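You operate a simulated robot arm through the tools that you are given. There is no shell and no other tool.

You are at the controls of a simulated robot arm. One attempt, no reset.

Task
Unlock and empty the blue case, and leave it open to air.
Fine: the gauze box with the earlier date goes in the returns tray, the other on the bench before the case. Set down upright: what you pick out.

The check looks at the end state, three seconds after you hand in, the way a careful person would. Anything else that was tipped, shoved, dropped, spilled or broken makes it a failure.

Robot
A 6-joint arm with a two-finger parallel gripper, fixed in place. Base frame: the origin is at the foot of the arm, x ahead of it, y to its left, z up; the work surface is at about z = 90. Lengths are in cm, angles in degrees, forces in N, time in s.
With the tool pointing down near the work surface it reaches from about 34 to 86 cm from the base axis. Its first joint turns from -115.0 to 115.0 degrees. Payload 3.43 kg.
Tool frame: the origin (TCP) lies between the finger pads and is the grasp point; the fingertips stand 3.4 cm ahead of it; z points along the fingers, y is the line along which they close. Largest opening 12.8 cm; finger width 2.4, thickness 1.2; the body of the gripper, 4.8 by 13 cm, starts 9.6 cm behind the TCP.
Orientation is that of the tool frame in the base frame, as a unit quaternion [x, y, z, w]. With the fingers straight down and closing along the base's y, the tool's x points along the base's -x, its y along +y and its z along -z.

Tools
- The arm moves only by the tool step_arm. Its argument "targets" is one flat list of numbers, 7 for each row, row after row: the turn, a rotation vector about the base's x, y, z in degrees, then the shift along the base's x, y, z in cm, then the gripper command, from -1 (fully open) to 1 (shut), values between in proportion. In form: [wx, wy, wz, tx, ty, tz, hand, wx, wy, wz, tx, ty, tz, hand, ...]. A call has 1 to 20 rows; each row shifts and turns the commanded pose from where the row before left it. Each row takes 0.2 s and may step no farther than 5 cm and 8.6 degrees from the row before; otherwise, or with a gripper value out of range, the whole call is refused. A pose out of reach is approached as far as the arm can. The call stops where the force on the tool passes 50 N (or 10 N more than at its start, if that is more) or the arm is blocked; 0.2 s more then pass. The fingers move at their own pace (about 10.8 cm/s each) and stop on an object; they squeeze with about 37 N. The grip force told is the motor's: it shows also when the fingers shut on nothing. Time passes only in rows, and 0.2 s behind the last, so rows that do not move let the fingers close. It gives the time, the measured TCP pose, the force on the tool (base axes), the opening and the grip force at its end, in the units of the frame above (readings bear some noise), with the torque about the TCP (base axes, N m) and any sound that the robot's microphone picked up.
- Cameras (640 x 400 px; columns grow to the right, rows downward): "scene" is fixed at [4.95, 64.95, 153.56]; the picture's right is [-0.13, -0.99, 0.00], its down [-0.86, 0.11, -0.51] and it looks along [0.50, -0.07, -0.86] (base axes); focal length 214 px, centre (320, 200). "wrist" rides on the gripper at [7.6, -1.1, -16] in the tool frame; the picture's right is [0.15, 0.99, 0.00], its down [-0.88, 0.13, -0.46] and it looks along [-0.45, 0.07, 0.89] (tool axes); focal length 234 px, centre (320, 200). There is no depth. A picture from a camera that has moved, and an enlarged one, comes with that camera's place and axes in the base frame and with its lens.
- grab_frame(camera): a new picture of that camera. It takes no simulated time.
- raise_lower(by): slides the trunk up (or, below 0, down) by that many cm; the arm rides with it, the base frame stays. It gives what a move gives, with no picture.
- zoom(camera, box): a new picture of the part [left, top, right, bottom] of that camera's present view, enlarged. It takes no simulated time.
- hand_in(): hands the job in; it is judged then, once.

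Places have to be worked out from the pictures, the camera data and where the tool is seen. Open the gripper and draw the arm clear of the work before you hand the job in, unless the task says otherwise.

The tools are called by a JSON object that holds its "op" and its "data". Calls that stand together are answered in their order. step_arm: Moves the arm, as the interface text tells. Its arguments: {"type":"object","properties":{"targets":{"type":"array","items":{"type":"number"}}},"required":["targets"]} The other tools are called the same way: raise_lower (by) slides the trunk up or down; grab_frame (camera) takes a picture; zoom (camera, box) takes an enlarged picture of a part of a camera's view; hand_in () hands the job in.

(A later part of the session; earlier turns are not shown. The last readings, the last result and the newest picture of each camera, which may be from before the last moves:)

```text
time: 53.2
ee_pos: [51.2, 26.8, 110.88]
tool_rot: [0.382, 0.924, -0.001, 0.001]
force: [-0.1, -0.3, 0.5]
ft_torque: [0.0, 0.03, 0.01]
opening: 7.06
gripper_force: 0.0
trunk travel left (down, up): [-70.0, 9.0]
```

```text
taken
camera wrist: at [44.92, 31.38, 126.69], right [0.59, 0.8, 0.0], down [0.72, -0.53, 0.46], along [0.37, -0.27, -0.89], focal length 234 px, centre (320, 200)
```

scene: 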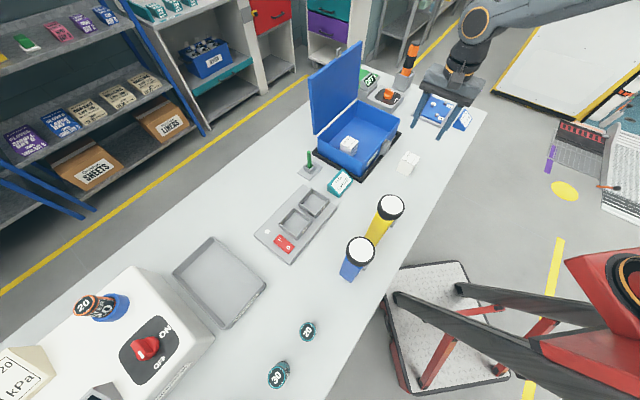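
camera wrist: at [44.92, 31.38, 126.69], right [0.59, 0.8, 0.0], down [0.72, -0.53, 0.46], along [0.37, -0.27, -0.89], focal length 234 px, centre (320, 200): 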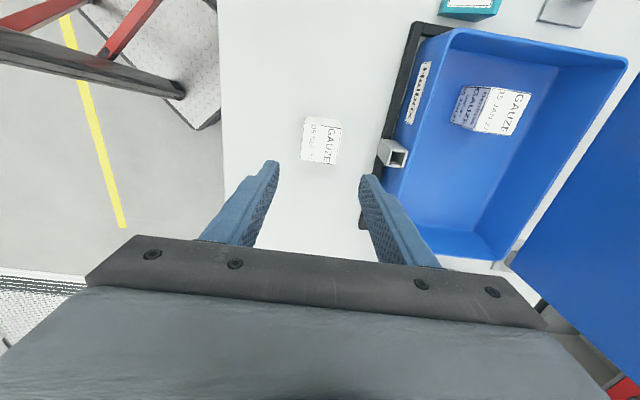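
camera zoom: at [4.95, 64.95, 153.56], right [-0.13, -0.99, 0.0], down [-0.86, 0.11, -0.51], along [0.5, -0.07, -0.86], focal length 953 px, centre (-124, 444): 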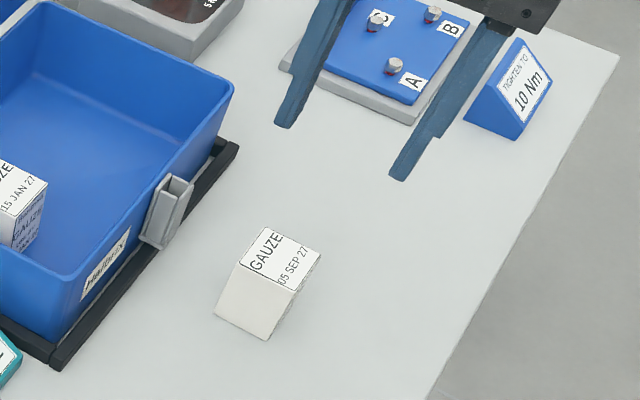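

The SEP box stands upright in front of the case. Before taking the other box, I look at the returns tray from closer: moving above the bench at z≈125 while turning to yaw +45°.

{"op": "step_arm", "data": {"targets": [0, 0, 7.5, -1, 1, 2.5, -0.1, 0, 0, 7.5, -1, 1, 2.5, -0.1, 0, 0, 7.5, -2, 3, 2.5, -0.1, 0, 0, 7.5, -2.4, 3.3, 2.5, -0.1, 0, 0, 7.5, -2.4, 3.3, 2.5, -0.1, 0, 0, 7.5, -2.4, 3.3, 1.5, -0.1, 0, 0, 7.5, -2.4, 3.3, 0, -0.1, 0, 0, 7.5, -2.4, 3.3, 0, -0.1, 0, 0, 7.5, -2.5, 3.4, 0, -0.1, 0, 0, 7.5, -2.5, 3.4, 0, -0.1, 0, 0, 7.5, -2.5, 3.4, 0, -0.1, 0, 0, 7.5, -2.5, 3.4, 0, -0.1]}}

{"op": "grab_frame", "data": {"camera": "wrist"}}

{"op": "grab_frame", "data": {"camera": "scene"}}

```text
time: 55.8
ee_pos: [25.15, 62.03, 124.83]
tool_rot: [-0.384, 0.923, 0.0, 0.0]
force: [-0.2, -0.1, 0.7]
ft_torque: [0.04, 0.02, -0.01]
opening: 7.03
gripper_force: 0.1
trunk travel left (down, up): [-70.0, 9.0]
```

```text
taken
camera wrist: at [20.55, 55.81, 140.67], right [-0.81, 0.59, 0.0], down [0.53, 0.72, 0.46], along [0.27, 0.37, -0.89], focal length 234 px, centre (320, 200)
```

wrist: 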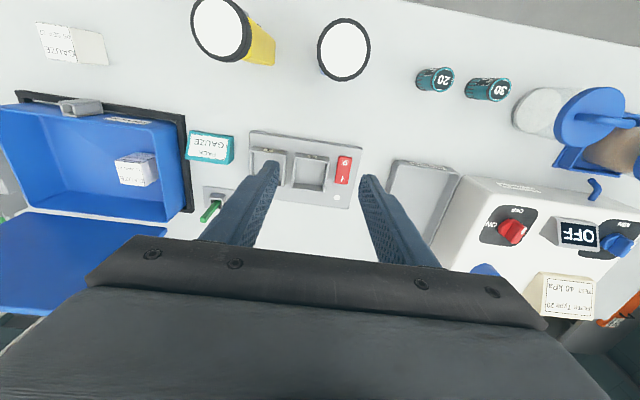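

```text
taken
```

scene: 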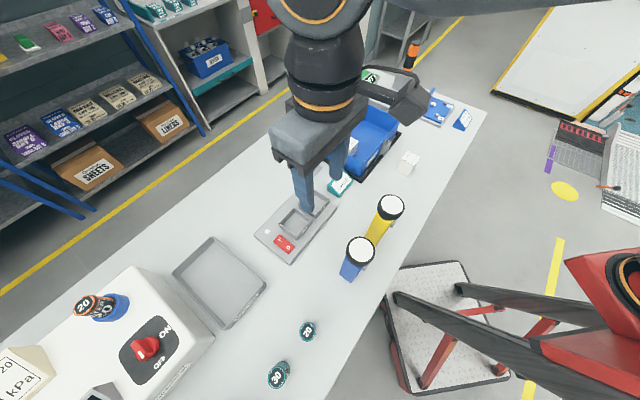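

The tray is partly behind a finger. I zoom, then shift the view a bit.

{"op": "zoom", "data": {"camera": "wrist", "box": [360, 140, 500, 250]}}

{"op": "step_arm", "data": {"targets": [0, 0, 7.5, -2, 2, 0, 1, 0, 0, 7.5, -2, 2, 0, 1, 0, 0, 7.5, -2, 2, 0, 1, 0, 0, 7.5, -2, 2, 0, 1]}}

{"op": "grab_frame", "data": {"camera": "wrist"}}

```text
3.64 times, centred on (430, 195) of wrist
camera zoom: at [20.55, 55.81, 140.67], right [-0.81, 0.59, 0.0], down [0.53, 0.72, 0.46], along [0.27, 0.37, -0.89], focal length 852 px, centre (-80, 218)
```

zoom: 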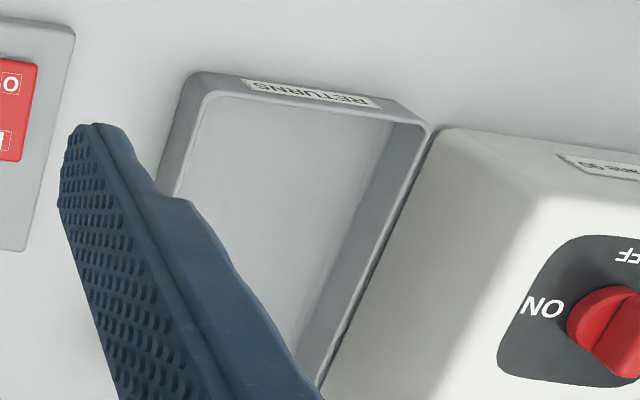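

```text
time: 56.8
ee_pos: [16.97, 70.08, 124.8]
tool_rot: [-0.611, 0.792, 0.002, 0.0]
force: [0.5, -0.9, 0.7]
ft_torque: [0.01, 0.05, 0.01]
opening: 0.0
gripper_force: 32.8
trunk travel left (down, up): [-70.0, 9.0]
```

```text
taken
camera wrist: at [16.04, 62.41, 140.61], right [-0.99, 0.11, 0.0], down [0.1, 0.88, 0.46], along [0.05, 0.45, -0.89], focal length 234 px, centre (320, 200)
```

wrist: 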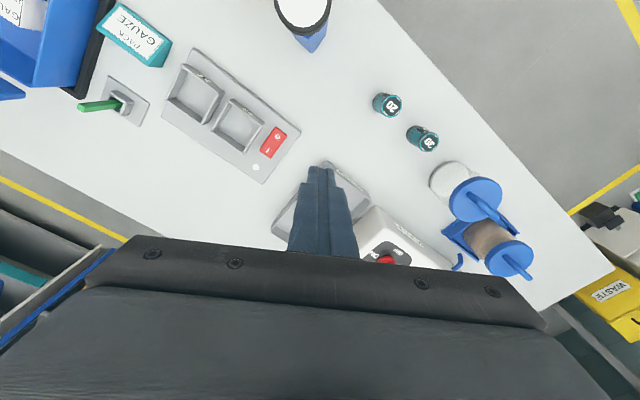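

The tray is aligned at 45° with its near corner around (16, 78), rim z≈95; its reachable part is near the arm's limit (~86 cm). I raise the trunk by 8 cm so the widest reach lies at rim height, then go back for the JAN box.

{"op": "raise_lower", "data": {"by": 8}}

{"op": "grab_frame", "data": {"camera": "wrist"}}

```text
time: 58.0
ee_pos: [17.07, 70.07, 132.7]
tool_rot: [-0.609, 0.793, -0.001, 0.0]
force: [1.0, 0.9, 0.0]
ft_torque: [0.0, -0.01, -0.03]
opening: 0.0
gripper_force: 33.1
trunk travel left (down, up): [-78.0, 1.0]
```

```text
taken
camera wrist: at [16.12, 62.41, 148.57], right [-0.99, 0.11, 0.0], down [0.1, 0.88, 0.46], along [0.05, 0.45, -0.89], focal length 234 px, centre (320, 200)
```

wrist: 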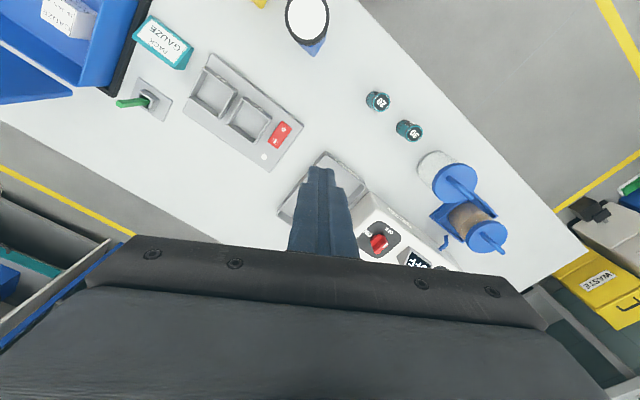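

I open the fingers to see the tray between them.

{"op": "step_arm", "data": {"targets": [0, 0, 0, 0, 0, 0, -1, 0, 0, 0, 0, -2, 0, -1, 0, 0, 0, 0, -2, 0, -1]}}

{"op": "zoom", "data": {"camera": "wrist", "box": [240, 120, 420, 240]}}

```text
time: 58.8
ee_pos: [17.08, 66.06, 132.74]
tool_rot: [-0.61, 0.792, 0.0, 0.0]
force: [0.0, 0.0, 0.2]
ft_torque: [-0.04, -0.01, 0.04]
opening: 12.8
gripper_force: 0.1
trunk travel left (down, up): [-78.0, 1.0]
```

```text
3.33 times, centred on (330, 180) of wrist
camera zoom: at [16.11, 58.39, 148.58], right [-0.99, 0.11, 0.0], down [0.1, 0.88, 0.46], along [0.05, 0.45, -0.89], focal length 781 px, centre (287, 267)
```

zoom: 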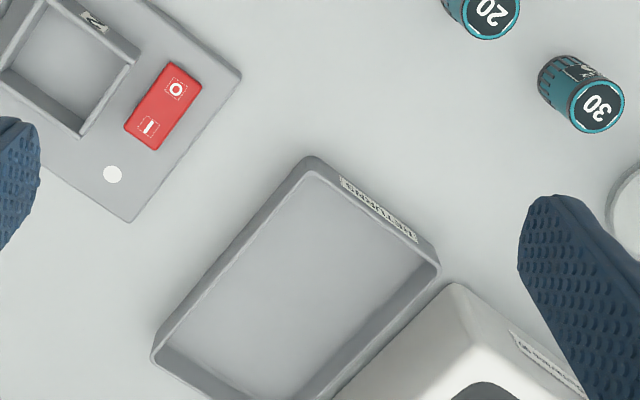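

I read the tray's inner rim as r≥66.9, u between −43.9 and −55.8 (diagonal axes), rim z≈95, so I'll put the box at about (16.3, 84.0). Now I go to the JAN box at about (60.9, 46.65), yaw 45°, fingers at 7 cm.

{"op": "step_arm", "data": {"targets": [0, 0, -7.5, 3.66, -1.62, -1, -0.1, 0, 0, -7.5, 3.66, -1.62, -1, -0.1, 0, 0, -7.5, 3.66, -1.62, -1, -0.1, 0, 0, -7.7, 3.66, -1.62, -1, -0.1, 0, 0, 0, 3.66, -1.62, -1, -0.1, 0, 0, 0, 3.66, -1.62, -1, -0.1, 0, 0, 0, 3.66, -1.62, -1, -0.1, 0, 0, 0, 3.66, -1.62, -1.5, -0.1, 0, 0, 0, 3.66, -1.62, -1.5, -0.1, 0, 0, 0, 3.66, -1.62, -1.5, -0.1, 0, 0, 0, 3.66, -1.62, -2.5, -0.1, 0, 0, 0, 3.66, -1.62, -2.7, -0.1]}}

{"op": "grab_frame", "data": {"camera": "wrist"}}

{"op": "grab_frame", "data": {"camera": "scene"}}

```text
time: 61.4
ee_pos: [60.97, 46.52, 116.12]
tool_rot: [-0.382, 0.924, 0.0, 0.0]
force: [-0.2, 0.6, -0.6]
ft_torque: [-0.04, -0.04, -0.01]
opening: 7.04
gripper_force: 0.0
trunk travel left (down, up): [-78.0, 1.0]
```

```text
taken
camera wrist: at [56.34, 40.38, 131.91], right [-0.8, 0.6, 0.0], down [0.53, 0.71, 0.46], along [0.27, 0.37, -0.89], focal length 234 px, centre (320, 200)
```

wrist: 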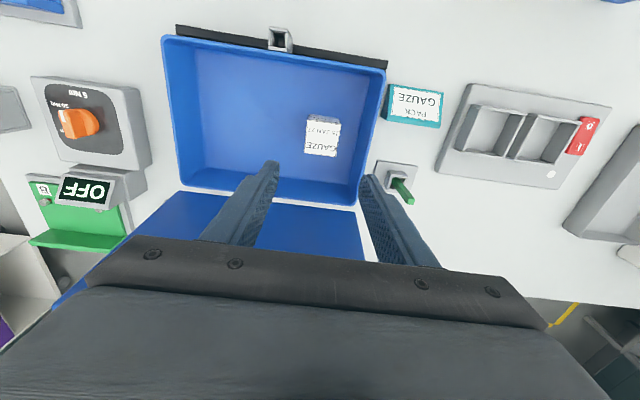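

```text
taken
```

scene: 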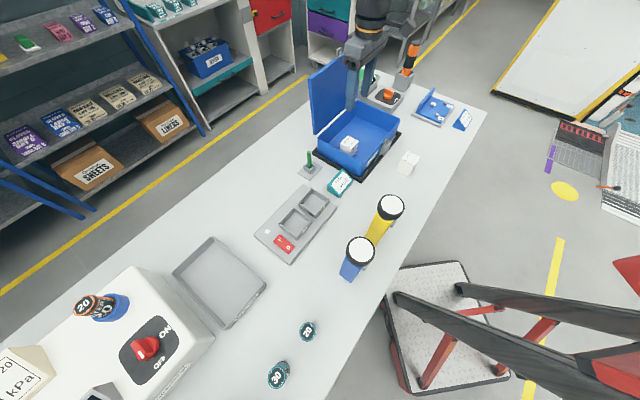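

The JAN box is below. I descend to 108 and check alignment.

{"op": "step_arm", "data": {"targets": [0, 0, 0, 0, 0, -4, -0.1, 0, 0, 0, 0, 0, -4, -0.1]}}

{"op": "zoom", "data": {"camera": "wrist", "box": [220, 60, 420, 240]}}

```text
time: 62.0
ee_pos: [61.01, 46.43, 107.97]
tool_rot: [-0.382, 0.924, 0.001, 0.002]
force: [0.6, -0.4, 0.2]
ft_torque: [0.03, -0.05, 0.0]
opening: 7.0
gripper_force: 0.1
trunk travel left (down, up): [-78.0, 1.0]
```

```text
2.22 times, centred on (320, 150) of wrist
camera zoom: at [56.41, 40.38, 123.87], right [-0.8, 0.6, 0.0], down [0.53, 0.71, 0.46], along [0.27, 0.37, -0.89], focal length 520 px, centre (320, 311)
```

zoom: 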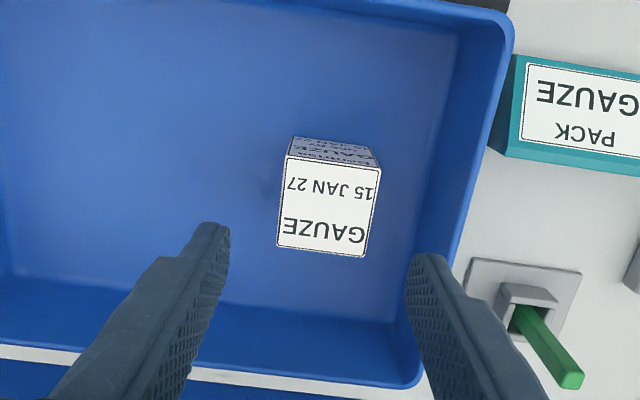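

The box is ~0.5 cm toward −u; I shift (−0.4, +0.3) and descend so that only the top ~2 cm of the box lies between the pads (to stay above the tray rim later).

{"op": "step_arm", "data": {"targets": [0, 0, 0, -0.4, 0.3, -3, -0.1, 0, 0, 0, 0, 0, -3, -0.1, 0, 0, 0, 0, 0, -2.2, -0.1, 0, 0, 0, 0, 0, -0.95, -0.1]}}

{"op": "zoom", "data": {"camera": "wrist", "box": [220, 60, 420, 240]}}

{"op": "zoom", "data": {"camera": "scene", "box": [310, 90, 410, 180]}}

```text
time: 63.0
ee_pos: [60.53, 46.86, 98.87]
tool_rot: [-0.382, 0.924, 0.001, 0.001]
force: [-0.6, 0.1, -0.5]
ft_torque: [0.0, -0.02, -0.02]
opening: 7.03
gripper_force: 0.0
trunk travel left (down, up): [-78.0, 1.0]
```

```text
2.22 times, centred on (320, 150) of wrist
camera zoom: at [55.9, 40.69, 114.73], right [-0.8, 0.6, 0.0], down [0.53, 0.71, 0.46], along [0.27, 0.37, -0.89], focal length 520 px, centre (320, 311)
```

zoom: 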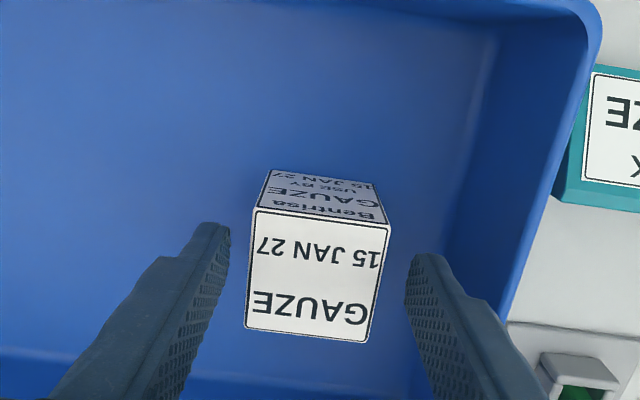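

```text
4.44 times, centred on (360, 135) of scene
camera zoom: at [4.95, 64.95, 153.56], right [-0.13, -0.99, 0.0], down [-0.86, 0.11, -0.51], along [0.5, -0.07, -0.86], focal length 953 px, centre (142, 489)
```

zoom: 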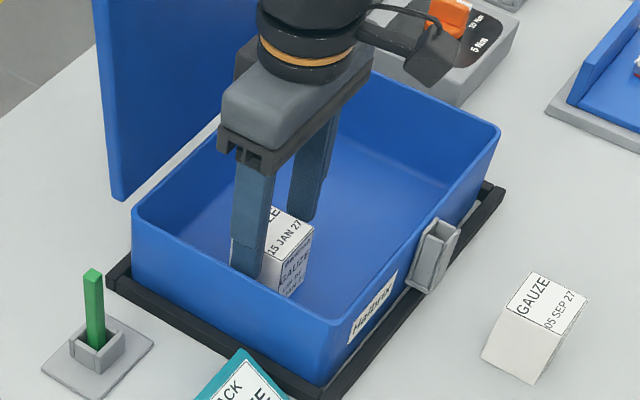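

Centred. I close on the box and lift it slightly to confirm the hold.

{"op": "step_arm", "data": {"targets": [0, 0, 0, 0, 0, 0, 0.1, 0, 0, 0, 0, 0, 0, 0.5, 0, 0, 0, 0, 0, 0, 1, 0, 0, 0, 0, 0, 0, 1, 0, 0, 0, 0, 0, 1, 1, 0, 0, 0, 0, 0, 2, 1]}}

{"op": "zoom", "data": {"camera": "wrist", "box": [220, 60, 420, 240]}}

{"op": "zoom", "data": {"camera": "scene", "box": [310, 90, 410, 180]}}

```text
time: 64.4
ee_pos: [60.55, 46.82, 101.86]
tool_rot: [-0.382, 0.924, 0.0, 0.0]
force: [0.7, -0.5, -0.9]
ft_torque: [0.01, 0.0, -0.01]
opening: 4.9
gripper_force: 36.8
trunk travel left (down, up): [-78.0, 1.0]
```

```text
2.22 times, centred on (320, 150) of wrist
camera zoom: at [55.91, 40.7, 117.76], right [-0.8, 0.6, 0.0], down [0.53, 0.71, 0.46], along [0.27, 0.37, -0.89], focal length 520 px, centre (320, 311)
```

zoom: 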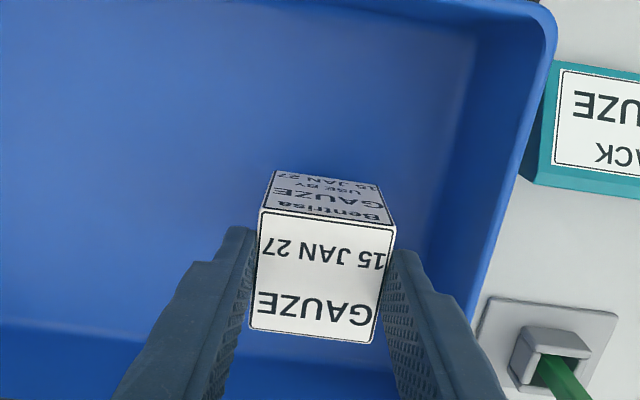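

```text
4.44 times, centred on (360, 135) of scene
camera zoom: at [4.95, 64.95, 153.56], right [-0.13, -0.99, 0.0], down [-0.86, 0.11, -0.51], along [0.5, -0.07, -0.86], focal length 953 px, centre (142, 489)
```

zoom: 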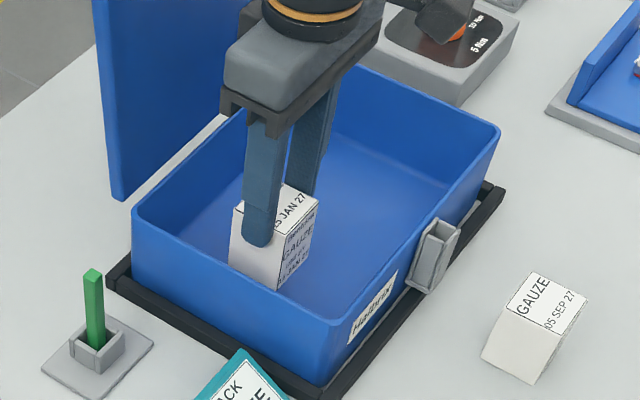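

Held firmly. I lift it clear and carry it along the bench to just short of the tray, staying above everything (box bottom ≈ 107).

{"op": "step_arm", "data": {"targets": [0, 0, 0, 0, 0, 4, 1, 0, 0, 0, 0, 0, 4, 1, 0, 0, 0, 0, 0, 4, 1, 0, 0, 0, -2, 1.5, 2, 1, 0, 0, 0, -3.35, 2.55, 0, 1, 0, 0, 0, -3.35, 2.55, 0, 1, 0, 0, 0, -3.35, 2.55, 0, 1, 0, 0, 0, -3.35, 2.55, 0, 1, 0, 0, 0, -3.35, 2.55, 0, 1, 0, 0, 0, -3.35, 2.55, 0, 1, 0, 0, 0, -3.35, 2.55, 0, 1, 0, 0, 0, -3.35, 2.55, 0, 1, 0, 0, 0, -3.35, 2.55, -0.5, 1, 0, 0, 0, -3.35, 2.55, -0.5, 1, 0, 0, 0, -3.35, 2.55, -0.5, 1, 0, 0, 0, -3.35, 2.55, -0.5, 1, 0, 0, 0, -1.5, 1.2, -0.5, 1]}}

{"op": "grab_frame", "data": {"camera": "wrist"}}

{"op": "grab_frame", "data": {"camera": "scene"}}

```text
time: 68.0
ee_pos: [16.66, 80.11, 113.35]
tool_rot: [-0.382, 0.924, 0.0, -0.001]
force: [-0.8, -0.1, -1.2]
ft_torque: [0.02, 0.03, 0.0]
opening: 4.92
gripper_force: 37.5
trunk travel left (down, up): [-78.0, 1.0]
```

```text
taken
camera wrist: at [12.07, 74.02, 129.28], right [-0.8, 0.6, 0.0], down [0.53, 0.71, 0.46], along [0.27, 0.37, -0.89], focal length 234 px, centre (320, 200)
```

wrist: 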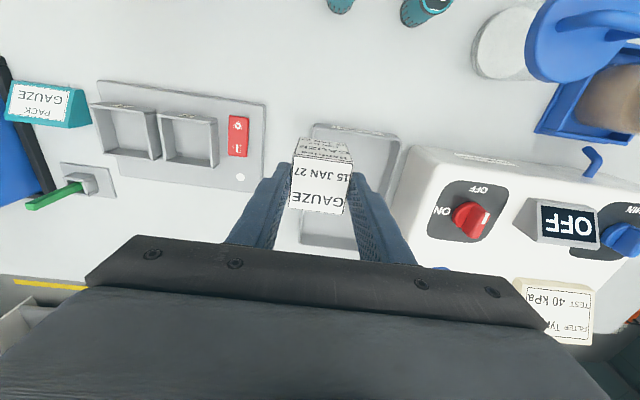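

```text
taken
```

scene: 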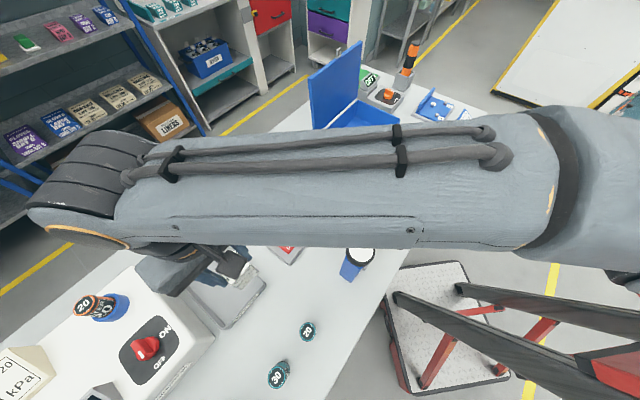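

The JAN box is above the tray's near corner. I move outward to about (16.3, 84.0) while lowering to 107, then check.

{"op": "step_arm", "data": {"targets": [0, 0, 0, -0.1, 1, -2, 1, 0, 0, 0, -0.1, 1, -2, 1, 0, 0, 0, -0.1, 1, -1.5, 1, 0, 0, 0, -0.12, 0.85, -1, 1]}}

{"op": "zoom", "data": {"camera": "wrist", "box": [220, 60, 440, 260]}}

{"op": "zoom", "data": {"camera": "scene", "box": [120, 220, 300, 360]}}

```text
time: 69.0
ee_pos: [16.1, 82.56, 106.91]
tool_rot: [-0.382, 0.924, 0.001, 0.0]
force: [0.3, 0.6, 0.1]
ft_torque: [0.03, -0.01, 0.03]
opening: 4.91
gripper_force: 36.8
out of reach, approached as far as the arm can: row 3, 4
trunk travel left (down, up): [-78.0, 1.0]
```

```text
2.00 times, centred on (330, 160) of wrist
camera zoom: at [11.45, 76.46, 122.74], right [-0.8, 0.6, 0.0], down [0.53, 0.71, 0.46], along [0.27, 0.37, -0.89], focal length 468 px, centre (300, 280)
```

zoom: 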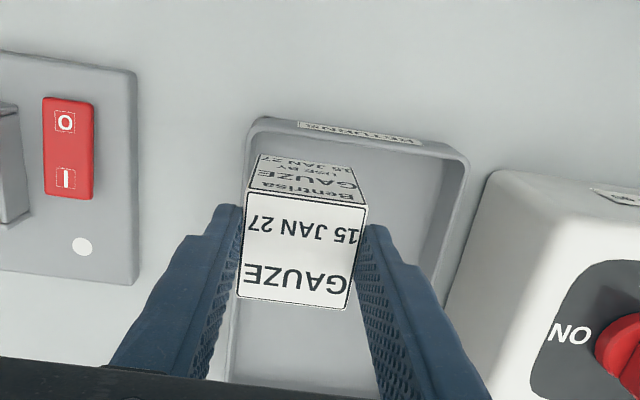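

```text
2.86 times, centred on (210, 290) of scene
camera zoom: at [4.95, 64.95, 153.56], right [-0.13, -0.99, 0.0], down [-0.86, 0.11, -0.51], along [0.5, -0.07, -0.86], focal length 613 px, centre (634, -57)
```

zoom: 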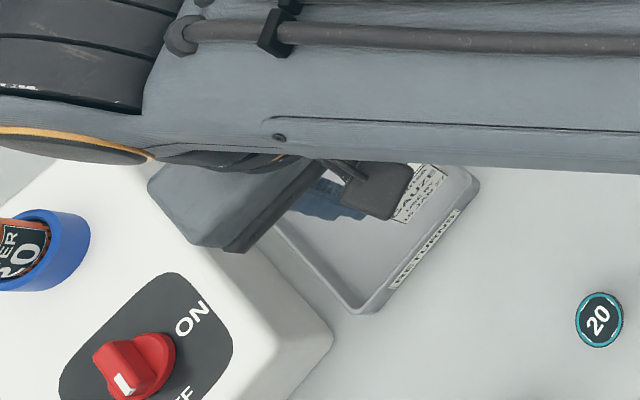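

The arm's reach ends at about 84.2 cm here, so a vertical set-down would be too tight against the tray wall. I'll set the box briefly upright on free bench at about (15, 70), re-grip it with the tool tilted ~15° outward, which gives a few cm more reach with the box still upright.

{"op": "step_arm", "data": {"targets": [0, 0, 0, -0.2, -2, 1.5, 1, 0, 0, 0, -0.25, -3.2, 1, 1, 0, 0, 0, -0.25, -3.2, 0, 1, 0, 0, 0, -0.25, -3.2, 0, 1, 0, 0, 0, -0.1, -1, 0, 1]}}

{"op": "grab_frame", "data": {"camera": "wrist"}}

{"op": "grab_frame", "data": {"camera": "scene"}}

```text
time: 70.2
ee_pos: [14.98, 70.07, 109.25]
tool_rot: [-0.382, 0.924, 0.0, 0.001]
force: [0.1, 0.2, -0.9]
ft_torque: [0.05, -0.01, 0.01]
opening: 4.89
gripper_force: 37.4
trunk travel left (down, up): [-78.0, 1.0]
```

```text
taken
camera wrist: at [10.44, 63.79, 125.13], right [-0.8, 0.6, 0.0], down [0.53, 0.71, 0.46], along [0.27, 0.37, -0.89], focal length 234 px, centre (320, 200)
```

wrist: 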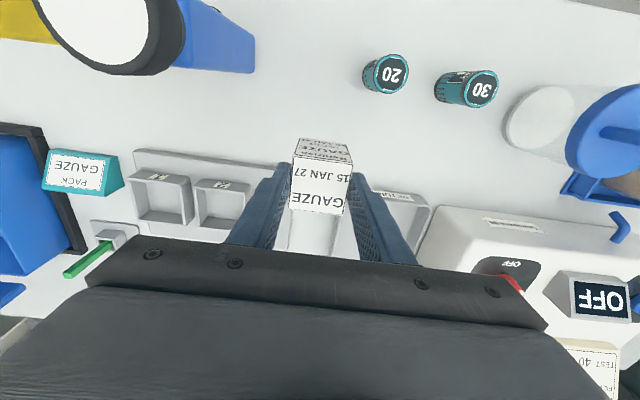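

```text
taken
```

scene: 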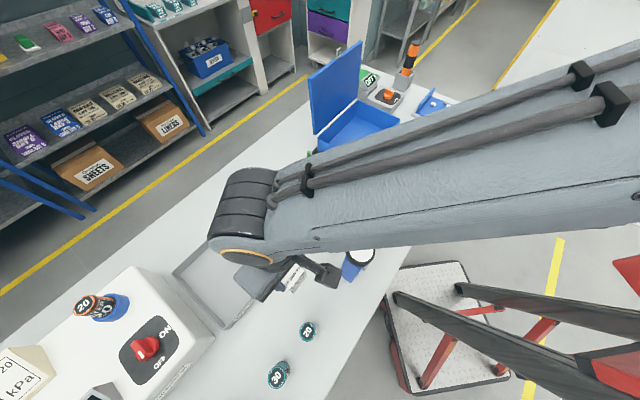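

The bench spot is free. I lower the box there gently.

{"op": "step_arm", "data": {"targets": [0, 0, 0, 0, 0, -4, 1, 0, 0, 0, 0, 0, -4, 1, 0, 0, 0, 0, 0, -2, 1, 0, 0, 0, 0, 0, -0.6, 1]}}

{"op": "step_arm", "data": {"targets": [0, 0, 0, 0, 0, -0.2, 1, 0, 0, 0, 0, 0, 0, 1]}}

```text
time: 71.2
ee_pos: [15.07, 70.09, 98.66]
tool_rot: [-0.381, 0.924, 0.0, 0.0]
force: [0.1, 0.9, -0.7]
ft_torque: [0.01, 0.03, 0.02]
opening: 4.91
gripper_force: 37.1
trunk travel left (down, up): [-78.0, 1.0]
```

```text
time: 71.8
ee_pos: [15.14, 70.03, 98.59]
tool_rot: [-0.382, 0.924, 0.0, 0.001]
force: [0.9, 0.6, -0.9]
ft_torque: [0.0, -0.04, 0.0]
opening: 4.88
gripper_force: 37.1
trunk travel left (down, up): [-78.0, 1.0]
```

{"op": "step_arm", "data": {"targets": [0, 0, 0, 0, 0, -0.2, 1, 0, 0, 0, 0, 0, 0, 1]}}

{"op": "step_arm", "data": {"targets": [0, 0, 0, 0, 0, -0.15, 1, 0, 0, 0, 0, 0, 0, 1]}}

```text
time: 72.4
ee_pos: [15.07, 70.03, 98.29]
tool_rot: [-0.382, 0.924, 0.001, 0.001]
force: [0.6, 0.2, -1.3]
ft_torque: [0.0, -0.01, -0.06]
opening: 4.89
gripper_force: 36.8
trunk travel left (down, up): [-78.0, 1.0]
```

```text
time: 73.0
ee_pos: [15.12, 69.98, 98.33]
tool_rot: [-0.382, 0.924, 0.001, 0.001]
force: [0.0, -4.2, 12.9]
ft_torque: [-0.28, 0.02, 0.01]
opening: 4.9
gripper_force: 37.2
trunk travel left (down, up): [-78.0, 1.0]
```

Contact. I open the fingers, rise, and tilt the tool 15° outward (about the closing axis).

{"op": "step_arm", "data": {"targets": [0, 0, 0, 0, 0, 0.08, 1, 0, 0, 0, 0, 0, 0, 0, 0, 0, 0, 0, 0, 0, -0.1, 0, 0, 0, 0, 0, 0, -0.1, 0, 0, 0, 0, 0, 2, -0.1, 0, 0, 0, 0, 0, 4, -0.1, 0, 0, 0, 0, 0, 4, -0.1, 3.54, -3.54, 0, 0, 0, 0, -0.1, 3.54, -3.54, 0, 0, 0, 0, -0.1, 3.54, -3.54, 0, 0, 0, 0, -0.1]}}

{"op": "grab_frame", "data": {"camera": "wrist"}}

{"op": "zoom", "data": {"camera": "wrist", "box": [220, 60, 420, 240]}}

{"op": "grab_frame", "data": {"camera": "scene"}}

```text
time: 75.2
ee_pos: [15.04, 69.98, 108.23]
tool_rot: [-0.379, 0.916, 0.051, 0.121]
force: [0.2, 0.0, -0.6]
ft_torque: [0.0, 0.03, 0.0]
opening: 7.03
gripper_force: 0.0
trunk travel left (down, up): [-78.0, 1.0]
```

```text
taken
camera wrist: at [7.69, 61.09, 121.54], right [-0.8, 0.6, -0.04], down [0.43, 0.61, 0.67], along [0.42, 0.52, -0.74], focal length 234 px, centre (320, 200)
```

wrist: 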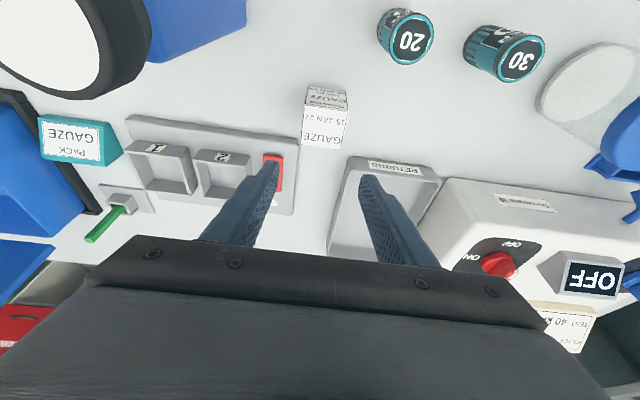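

```text
2.22 times, centred on (320, 150) of wrist
camera zoom: at [7.69, 61.09, 121.54], right [-0.8, 0.6, -0.04], down [0.43, 0.61, 0.67], along [0.42, 0.52, -0.74], focal length 520 px, centre (320, 311)
```

zoom: 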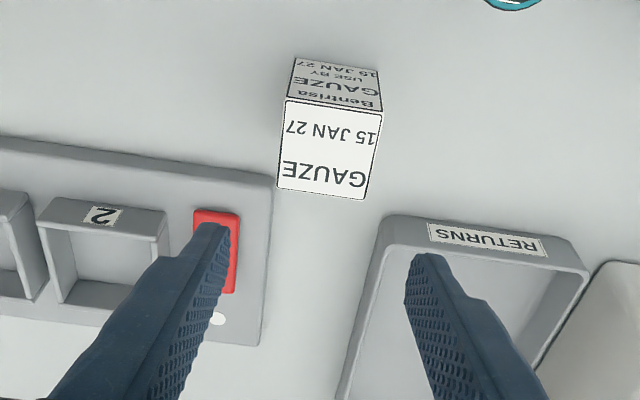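

```text
taken
```

scene: 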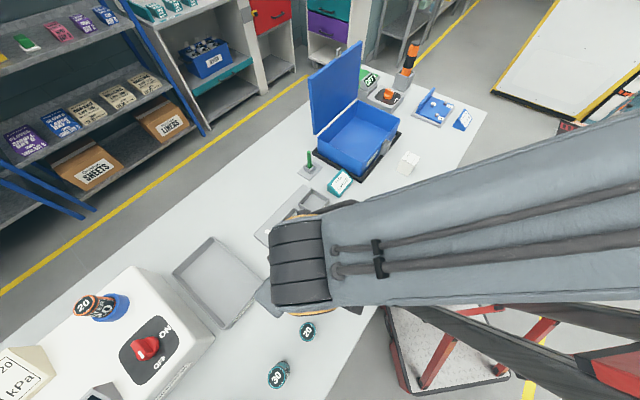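

The box stands upright and the tilted tool is above it. I descend over it (shifted 0.5 cm back so the pads meet its middle).

{"op": "step_arm", "data": {"targets": [0, 0, 0, -0.35, -0.35, -3, -0.1, 0, 0, 0, 0, 0, -3, -0.1, 0, 0, 0, 0, 0, -2.5, -0.1, 0, 0, 0, 0, 0, -1.6, -0.1]}}

{"op": "grab_frame", "data": {"camera": "wrist"}}

{"op": "zoom", "data": {"camera": "wrist", "box": [220, 60, 420, 240]}}

{"op": "zoom", "data": {"camera": "scene", "box": [220, 230, 380, 350]}}

```text
time: 76.2
ee_pos: [14.69, 69.63, 98.15]
tool_rot: [-0.379, 0.916, 0.05, 0.121]
force: [0.3, -0.4, 0.4]
ft_torque: [0.01, 0.03, -0.01]
opening: 7.03
gripper_force: 0.0
trunk travel left (down, up): [-78.0, 1.0]
```

```text
taken
camera wrist: at [7.35, 60.78, 111.45], right [-0.8, 0.6, -0.04], down [0.43, 0.61, 0.67], along [0.42, 0.52, -0.74], focal length 234 px, centre (320, 200)
```

wrist: 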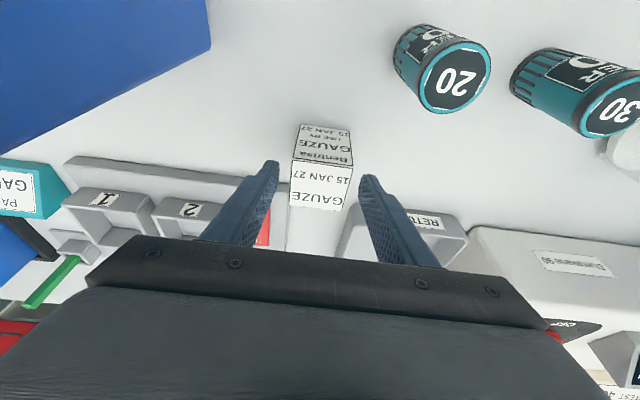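

```text
2.22 times, centred on (320, 150) of wrist
camera zoom: at [7.35, 60.78, 111.45], right [-0.8, 0.6, -0.04], down [0.43, 0.61, 0.67], along [0.42, 0.52, -0.74], focal length 520 px, centre (320, 311)
```

zoom: 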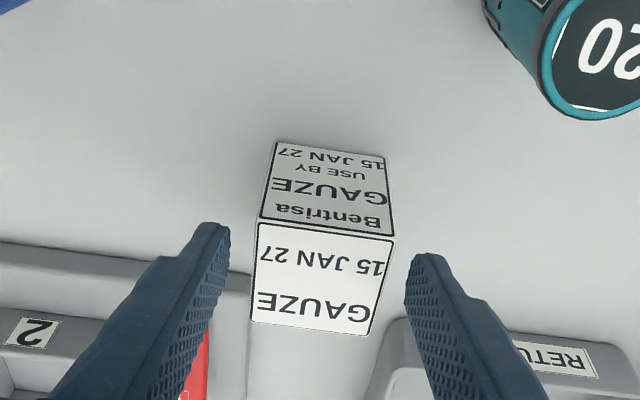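

```text
3.33 times, centred on (300, 290) of scene
camera zoom: at [4.95, 64.95, 153.56], right [-0.13, -0.99, 0.0], down [-0.86, 0.11, -0.51], along [0.5, -0.07, -0.86], focal length 715 px, centre (387, -100)
```

zoom: 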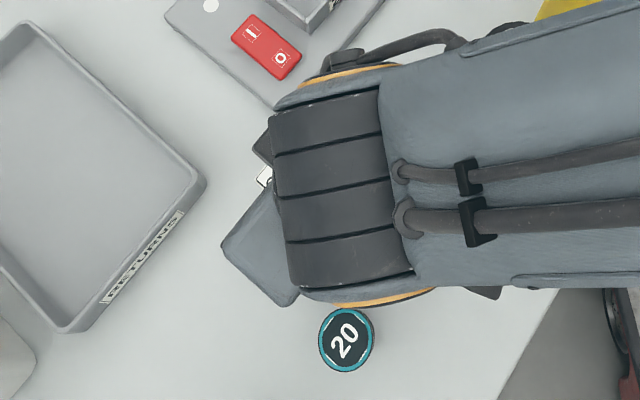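

The fingers straddle the box. I close and lift slightly.

{"op": "step_arm", "data": {"targets": [0, 0, 0, 0, 0, 0, 0.1, 0, 0, 0, 0, 0, 0, 0.5, 0, 0, 0, 0, 0, 0, 1, 0, 0, 0, 0, 0, 0, 1, 0, 0, 0, 0, 0, 1, 1, 0, 0, 0, 0, 0, 2, 1]}}

{"op": "zoom", "data": {"camera": "wrist", "box": [220, 60, 420, 240]}}

```text
time: 77.6
ee_pos: [14.69, 69.76, 101.1]
tool_rot: [-0.378, 0.916, 0.05, 0.122]
force: [-0.1, 0.0, -1.6]
ft_torque: [-0.01, 0.04, 0.0]
opening: 4.88
gripper_force: 37.2
trunk travel left (down, up): [-78.0, 1.0]
```

```text
2.22 times, centred on (320, 150) of wrist
camera zoom: at [7.33, 60.8, 114.44], right [-0.8, 0.6, -0.04], down [0.43, 0.61, 0.67], along [0.42, 0.52, -0.74], focal length 520 px, centre (320, 311)
```

zoom: 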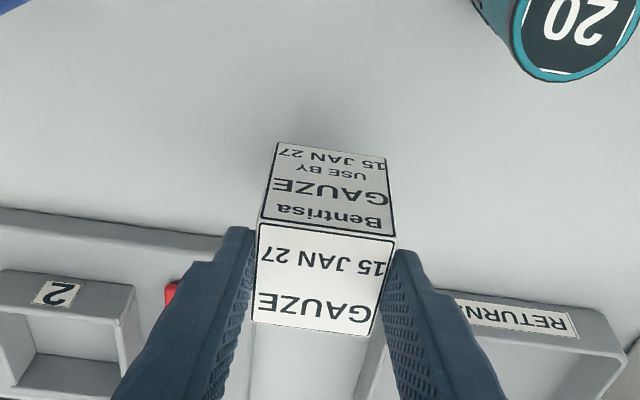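

Held upright with the tilted tool. I raise to 107 and carry the box over the rim to about (16.6, 85.6) (box centre ≈ r 72.8, u −48.8).

{"op": "step_arm", "data": {"targets": [0, 0, 0, 0, 0, 3, 1, 0, 0, 0, 0.1, 1, 3, 1, 0, 0, 0, 0.4, 3, 0, 1, 0, 0, 0, 0.4, 3, 0, 1, 0, 0, 0, 0.4, 3, 0, 1, 0, 0, 0, 0.3, 3, 0, 1]}}

{"op": "grab_frame", "data": {"camera": "wrist"}}

{"op": "zoom", "data": {"camera": "wrist", "box": [220, 60, 440, 260]}}

{"op": "zoom", "data": {"camera": "scene", "box": [120, 220, 300, 360]}}

```text
time: 79.0
ee_pos: [16.27, 82.66, 107.15]
tool_rot: [-0.379, 0.916, 0.051, 0.121]
force: [-0.4, 0.1, -0.2]
ft_torque: [0.05, -0.01, 0.0]
opening: 4.89
gripper_force: 37.2
trunk travel left (down, up): [-78.0, 1.0]
```

```text
taken
camera wrist: at [8.92, 73.74, 120.48], right [-0.8, 0.6, -0.04], down [0.43, 0.61, 0.67], along [0.42, 0.52, -0.74], focal length 234 px, centre (320, 200)
```

wrist: 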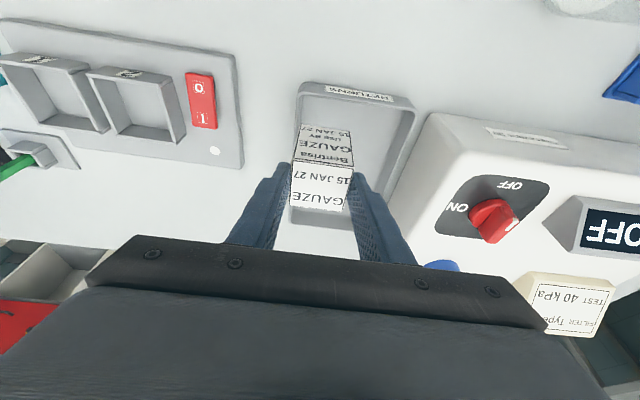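

```text
2.00 times, centred on (330, 160) of wrist
camera zoom: at [8.92, 73.74, 120.48], right [-0.8, 0.6, -0.04], down [0.43, 0.61, 0.67], along [0.42, 0.52, -0.74], focal length 468 px, centre (300, 280)
```

zoom: 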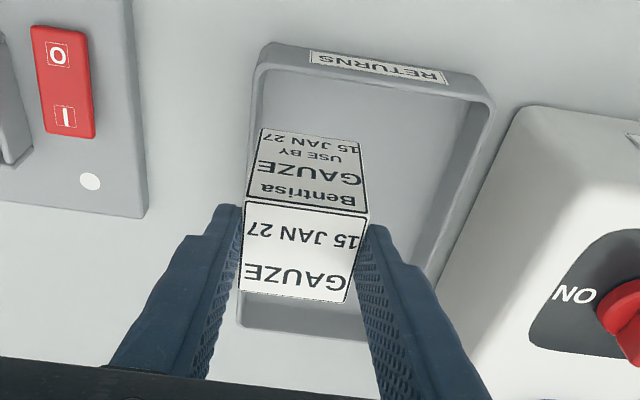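

```text
2.86 times, centred on (210, 290) of scene
camera zoom: at [4.95, 64.95, 153.56], right [-0.13, -0.99, 0.0], down [-0.86, 0.11, -0.51], along [0.5, -0.07, -0.86], focal length 613 px, centre (634, -57)
```

zoom: 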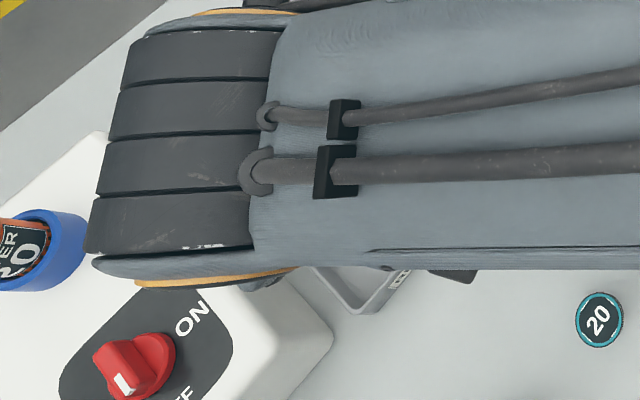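

No reach problem with the tilt. I move the last 3 cm outward and check.

{"op": "step_arm", "data": {"targets": [0, 0, 0, 0.15, 1.5, 0, 1, 0, 0, 0, 0.15, 1.4, 0, 1]}}

{"op": "zoom", "data": {"camera": "wrist", "box": [220, 60, 440, 260]}}

```text
time: 79.6
ee_pos: [16.6, 85.56, 107.08]
tool_rot: [-0.378, 0.916, 0.051, 0.121]
force: [-0.5, 1.1, -0.1]
ft_torque: [0.04, -0.01, 0.04]
opening: 4.88
gripper_force: 37.1
trunk travel left (down, up): [-78.0, 1.0]
```

```text
2.00 times, centred on (330, 160) of wrist
camera zoom: at [9.19, 76.65, 120.42], right [-0.8, 0.6, -0.04], down [0.43, 0.61, 0.67], along [0.42, 0.52, -0.74], focal length 468 px, centre (300, 280)
```

zoom: 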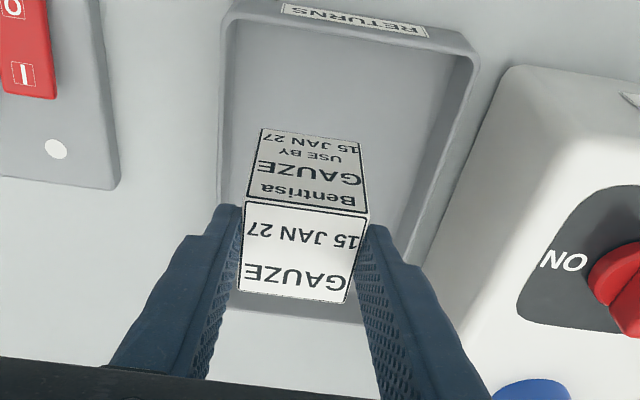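

The box is over the tray floor with margin on all sides. I lower it.

{"op": "step_arm", "data": {"targets": [0, 0, 0, 0, 0, -3, 1, 0, 0, 0, 0, 0, -3, 1, 0, 0, 0, 0, 0, -1.2, 1]}}

{"op": "zoom", "data": {"camera": "wrist", "box": [220, 60, 440, 260]}}

```text
time: 80.4
ee_pos: [16.65, 85.46, 99.82]
tool_rot: [-0.379, 0.916, 0.05, 0.121]
force: [-0.7, -0.2, -1.3]
ft_torque: [0.01, 0.0, 0.02]
opening: 4.9
gripper_force: 36.1
trunk travel left (down, up): [-78.0, 1.0]
```

```text
2.00 times, centred on (330, 160) of wrist
camera zoom: at [9.25, 76.56, 113.15], right [-0.8, 0.6, -0.04], down [0.43, 0.61, 0.67], along [0.42, 0.52, -0.74], focal length 468 px, centre (300, 280)
```

zoom: 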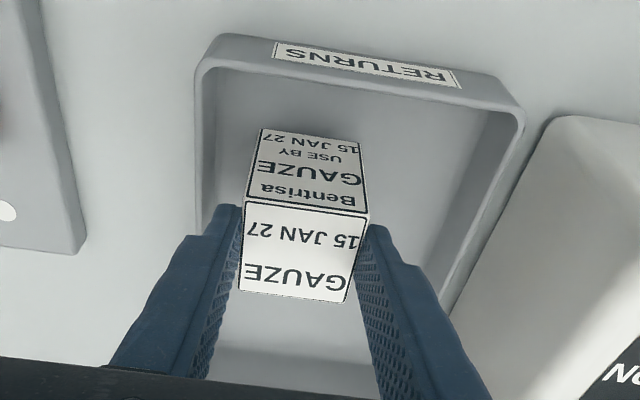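

Well inside the tray. I lower in small steps until contact.

{"op": "step_arm", "data": {"targets": [0, 0, 0, 0, 0, -0.3, 1, 0, 0, 0, 0, 0, -0.2, 1, 0, 0, 0, 0, 0, 0, 1]}}

{"op": "step_arm", "data": {"targets": [0, 0, 0, 0, 0, -0.2, 1, 0, 0, 0, 0, 0, 0, 1]}}

```text
time: 81.2
ee_pos: [16.51, 85.46, 99.43]
tool_rot: [-0.379, 0.916, 0.051, 0.121]
force: [-0.2, 0.2, -1.6]
ft_torque: [0.0, 0.0, 0.0]
opening: 4.88
gripper_force: 37.4
trunk travel left (down, up): [-78.0, 1.0]
```

```text
time: 81.8
ee_pos: [16.66, 85.47, 99.12]
tool_rot: [-0.379, 0.916, 0.05, 0.122]
force: [-0.9, -0.4, -1.1]
ft_torque: [-0.02, -0.04, 0.01]
opening: 4.91
gripper_force: 37.2
trunk travel left (down, up): [-78.0, 1.0]
```

{"op": "step_arm", "data": {"targets": [0, 0, 0, 0, 0, -0.2, 1, 0, 0, 0, 0, 0, 0, 1]}}

{"op": "step_arm", "data": {"targets": [0, 0, 0, 0, 0, -0.15, 1, 0, 0, 0, 0, 0, 0, 1]}}

```text
time: 82.4
ee_pos: [16.73, 85.57, 99.01]
tool_rot: [-0.379, 0.916, 0.051, 0.121]
force: [-0.4, 0.2, 0.3]
ft_torque: [-0.01, -0.01, 0.0]
opening: 4.9
gripper_force: 37.3
trunk travel left (down, up): [-78.0, 1.0]
```

```text
time: 83.0
ee_pos: [16.66, 85.53, 98.81]
tool_rot: [-0.379, 0.916, 0.051, 0.121]
force: [-0.2, 0.9, -0.4]
ft_torque: [0.03, -0.04, 0.03]
opening: 4.91
gripper_force: 37.4
trunk travel left (down, up): [-78.0, 1.0]
```

{"op": "step_arm", "data": {"targets": [0, 0, 0, 0, 0, -0.15, 1, 0, 0, 0, 0, 0, 0, 1]}}

{"op": "zoom", "data": {"camera": "wrist", "box": [220, 60, 440, 260]}}

```text
time: 83.6
ee_pos: [16.74, 85.5, 98.72]
tool_rot: [-0.378, 0.916, 0.051, 0.121]
force: [-0.2, 0.2, -0.8]
ft_torque: [0.0, -0.02, -0.01]
opening: 4.89
gripper_force: 36.8
trunk travel left (down, up): [-78.0, 1.0]
```

```text
2.00 times, centred on (330, 160) of wrist
camera zoom: at [9.26, 76.63, 112.07], right [-0.8, 0.6, -0.04], down [0.43, 0.61, 0.67], along [0.42, 0.52, -0.74], focal length 468 px, centre (300, 280)
```

zoom: 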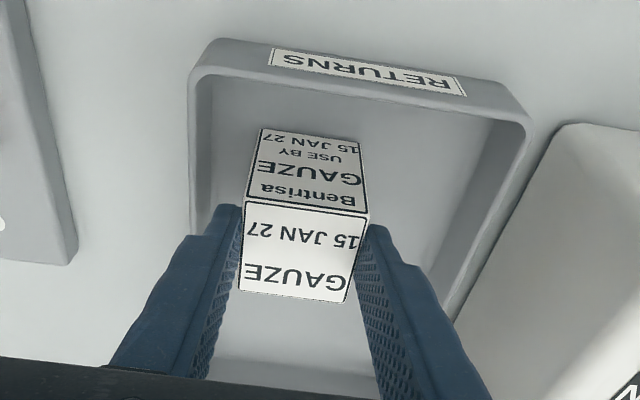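

Still no contact; I continue with small steps.

{"op": "step_arm", "data": {"targets": [0, 0, 0, 0, 0, -0.15, 1, 0, 0, 0, 0, 0, 0, 1]}}

{"op": "step_arm", "data": {"targets": [0, 0, 0, 0, 0, -0.1, 1, 0, 0, 0, 0, 0, 0, 1]}}

```text
time: 84.2
ee_pos: [16.54, 85.52, 98.65]
tool_rot: [-0.378, 0.916, 0.051, 0.121]
force: [-0.3, -1.0, 2.3]
ft_torque: [-0.06, -0.04, 0.0]
opening: 4.9
gripper_force: 37.6
trunk travel left (down, up): [-78.0, 1.0]
```

```text
time: 84.8
ee_pos: [16.66, 85.56, 98.61]
tool_rot: [-0.378, 0.916, 0.051, 0.122]
force: [0.3, -1.6, 8.5]
ft_torque: [-0.25, -0.02, -0.04]
opening: 4.89
gripper_force: 36.7
trunk travel left (down, up): [-78.0, 1.0]
```

Contact (8.5 N). I relieve slightly, open the fingers to 6 cm and rise straight up.

{"op": "step_arm", "data": {"targets": [0, 0, 0, 0, 0, 0.06, 1, 0, 0, 0, 0, 0, 0, 0.15, 0, 0, 0, 0, 0, 0, 0.06, 0, 0, 0, 0, 0, 0, 0.06, 0, 0, 0, 0, 0, 1.5, 0.06, 0, 0, 0, 0, 0, 3, 0.06, 0, 0, 0, 0, 0, 4, 0.06]}}

{"op": "grab_frame", "data": {"camera": "wrist"}}

{"op": "zoom", "data": {"camera": "wrist", "box": [220, 40, 440, 240]}}

```text
time: 86.4
ee_pos: [16.52, 85.63, 106.86]
tool_rot: [-0.379, 0.916, 0.05, 0.12]
force: [-0.2, 0.4, -0.4]
ft_torque: [0.0, 0.03, -0.01]
opening: 6.02
gripper_force: 0.0
trunk travel left (down, up): [-78.0, 1.0]
```

```text
taken
camera wrist: at [9.23, 76.65, 120.29], right [-0.8, 0.6, -0.04], down [0.43, 0.61, 0.67], along [0.42, 0.52, -0.74], focal length 234 px, centre (320, 200)
```

wrist: 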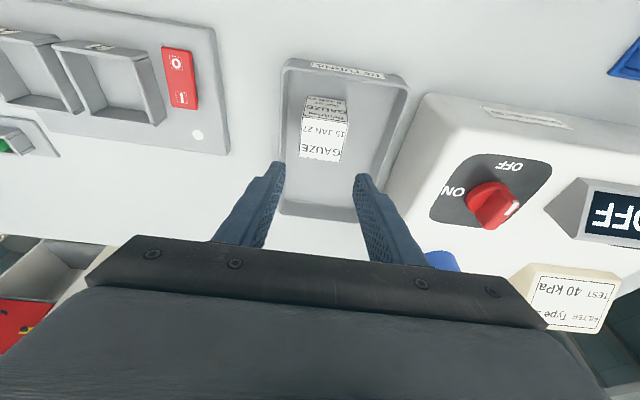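

```text
2.00 times, centred on (330, 140) of wrist
camera zoom: at [9.23, 76.65, 120.29], right [-0.8, 0.6, -0.04], down [0.43, 0.61, 0.67], along [0.42, 0.52, -0.74], focal length 468 px, centre (300, 320)
```

zoom: 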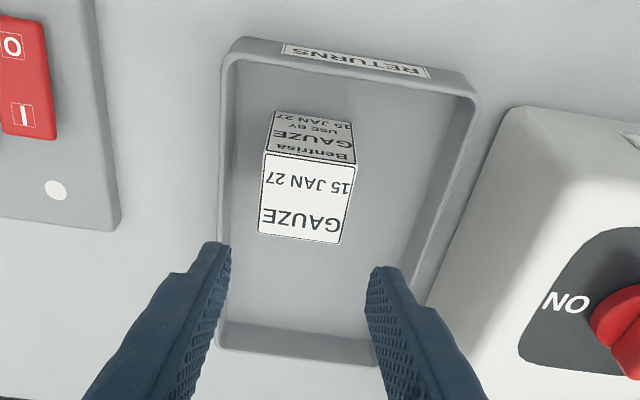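

The JAN box stands flat and upright in the returns tray. I withdraw upward and inward, level the tool, and move the arm clear at z≈130.

{"op": "step_arm", "data": {"targets": [0, 0, 0, -0.2, -1.5, 4, 0.06, 0, 0, 0, -0.2, -2, 4, 0.06, 0, 0, 0, -0.2, -2.5, 4, 0.06, 0, 0, 0, 0, -3, 3.5, 0.06, -3.54, 3.54, 0, 0.5, -3, 2, 0.06, -3.54, 3.54, 0, 1, -3, 2, 0.06, -3.54, 3.54, 0, 1, -3, 2, 0.06, 0, 0, 0, 2, -4, 0, 0.06, 0, 0, 0, 2, -4, 0, 0.06, 0, 0, 0, 2, -4, 0, 0.06, 0, 0, 0, 2, -4, 0, 0.06, 0, 0, 0, 2, -4, 0, 0.06, 0, 0, 0, 2, -4, 0, 0.06, 0, 0, 0, 2, -4, 0, 0.06, 0, 0, 0, 2, -4, 0, 0.06, 0, 0, 0, 2, -4, 0, 0.06]}}

{"op": "grab_frame", "data": {"camera": "scene"}}

{"op": "grab_frame", "data": {"camera": "wrist"}}

```text
time: 89.8
ee_pos: [36.69, 31.46, 128.64]
tool_rot: [-0.382, 0.924, 0.001, 0.001]
force: [-0.2, 0.1, 0.5]
ft_torque: [-0.04, 0.0, -0.01]
opening: 6.0
gripper_force: 0.0
trunk travel left (down, up): [-78.0, 1.0]
```

```text
taken
```

scene: 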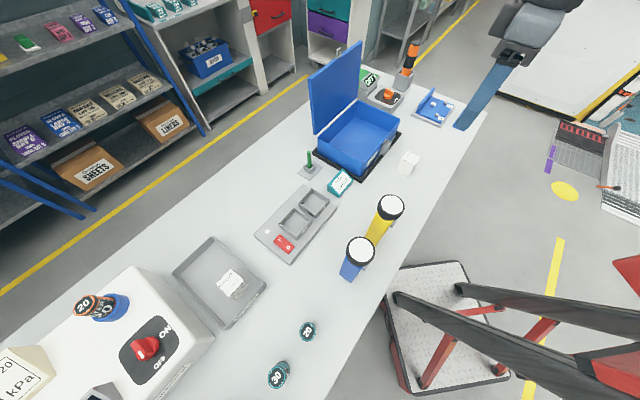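

```text
taken
camera wrist: at [31.91, 25.38, 144.41], right [-0.8, 0.6, 0.0], down [0.53, 0.71, 0.46], along [0.27, 0.37, -0.89], focal length 234 px, centre (320, 200)
```

wrist: 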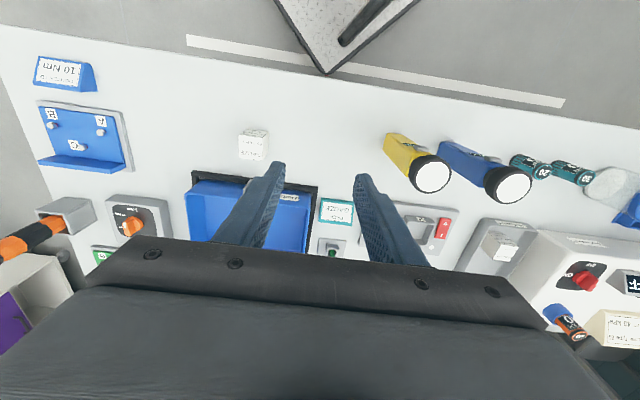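

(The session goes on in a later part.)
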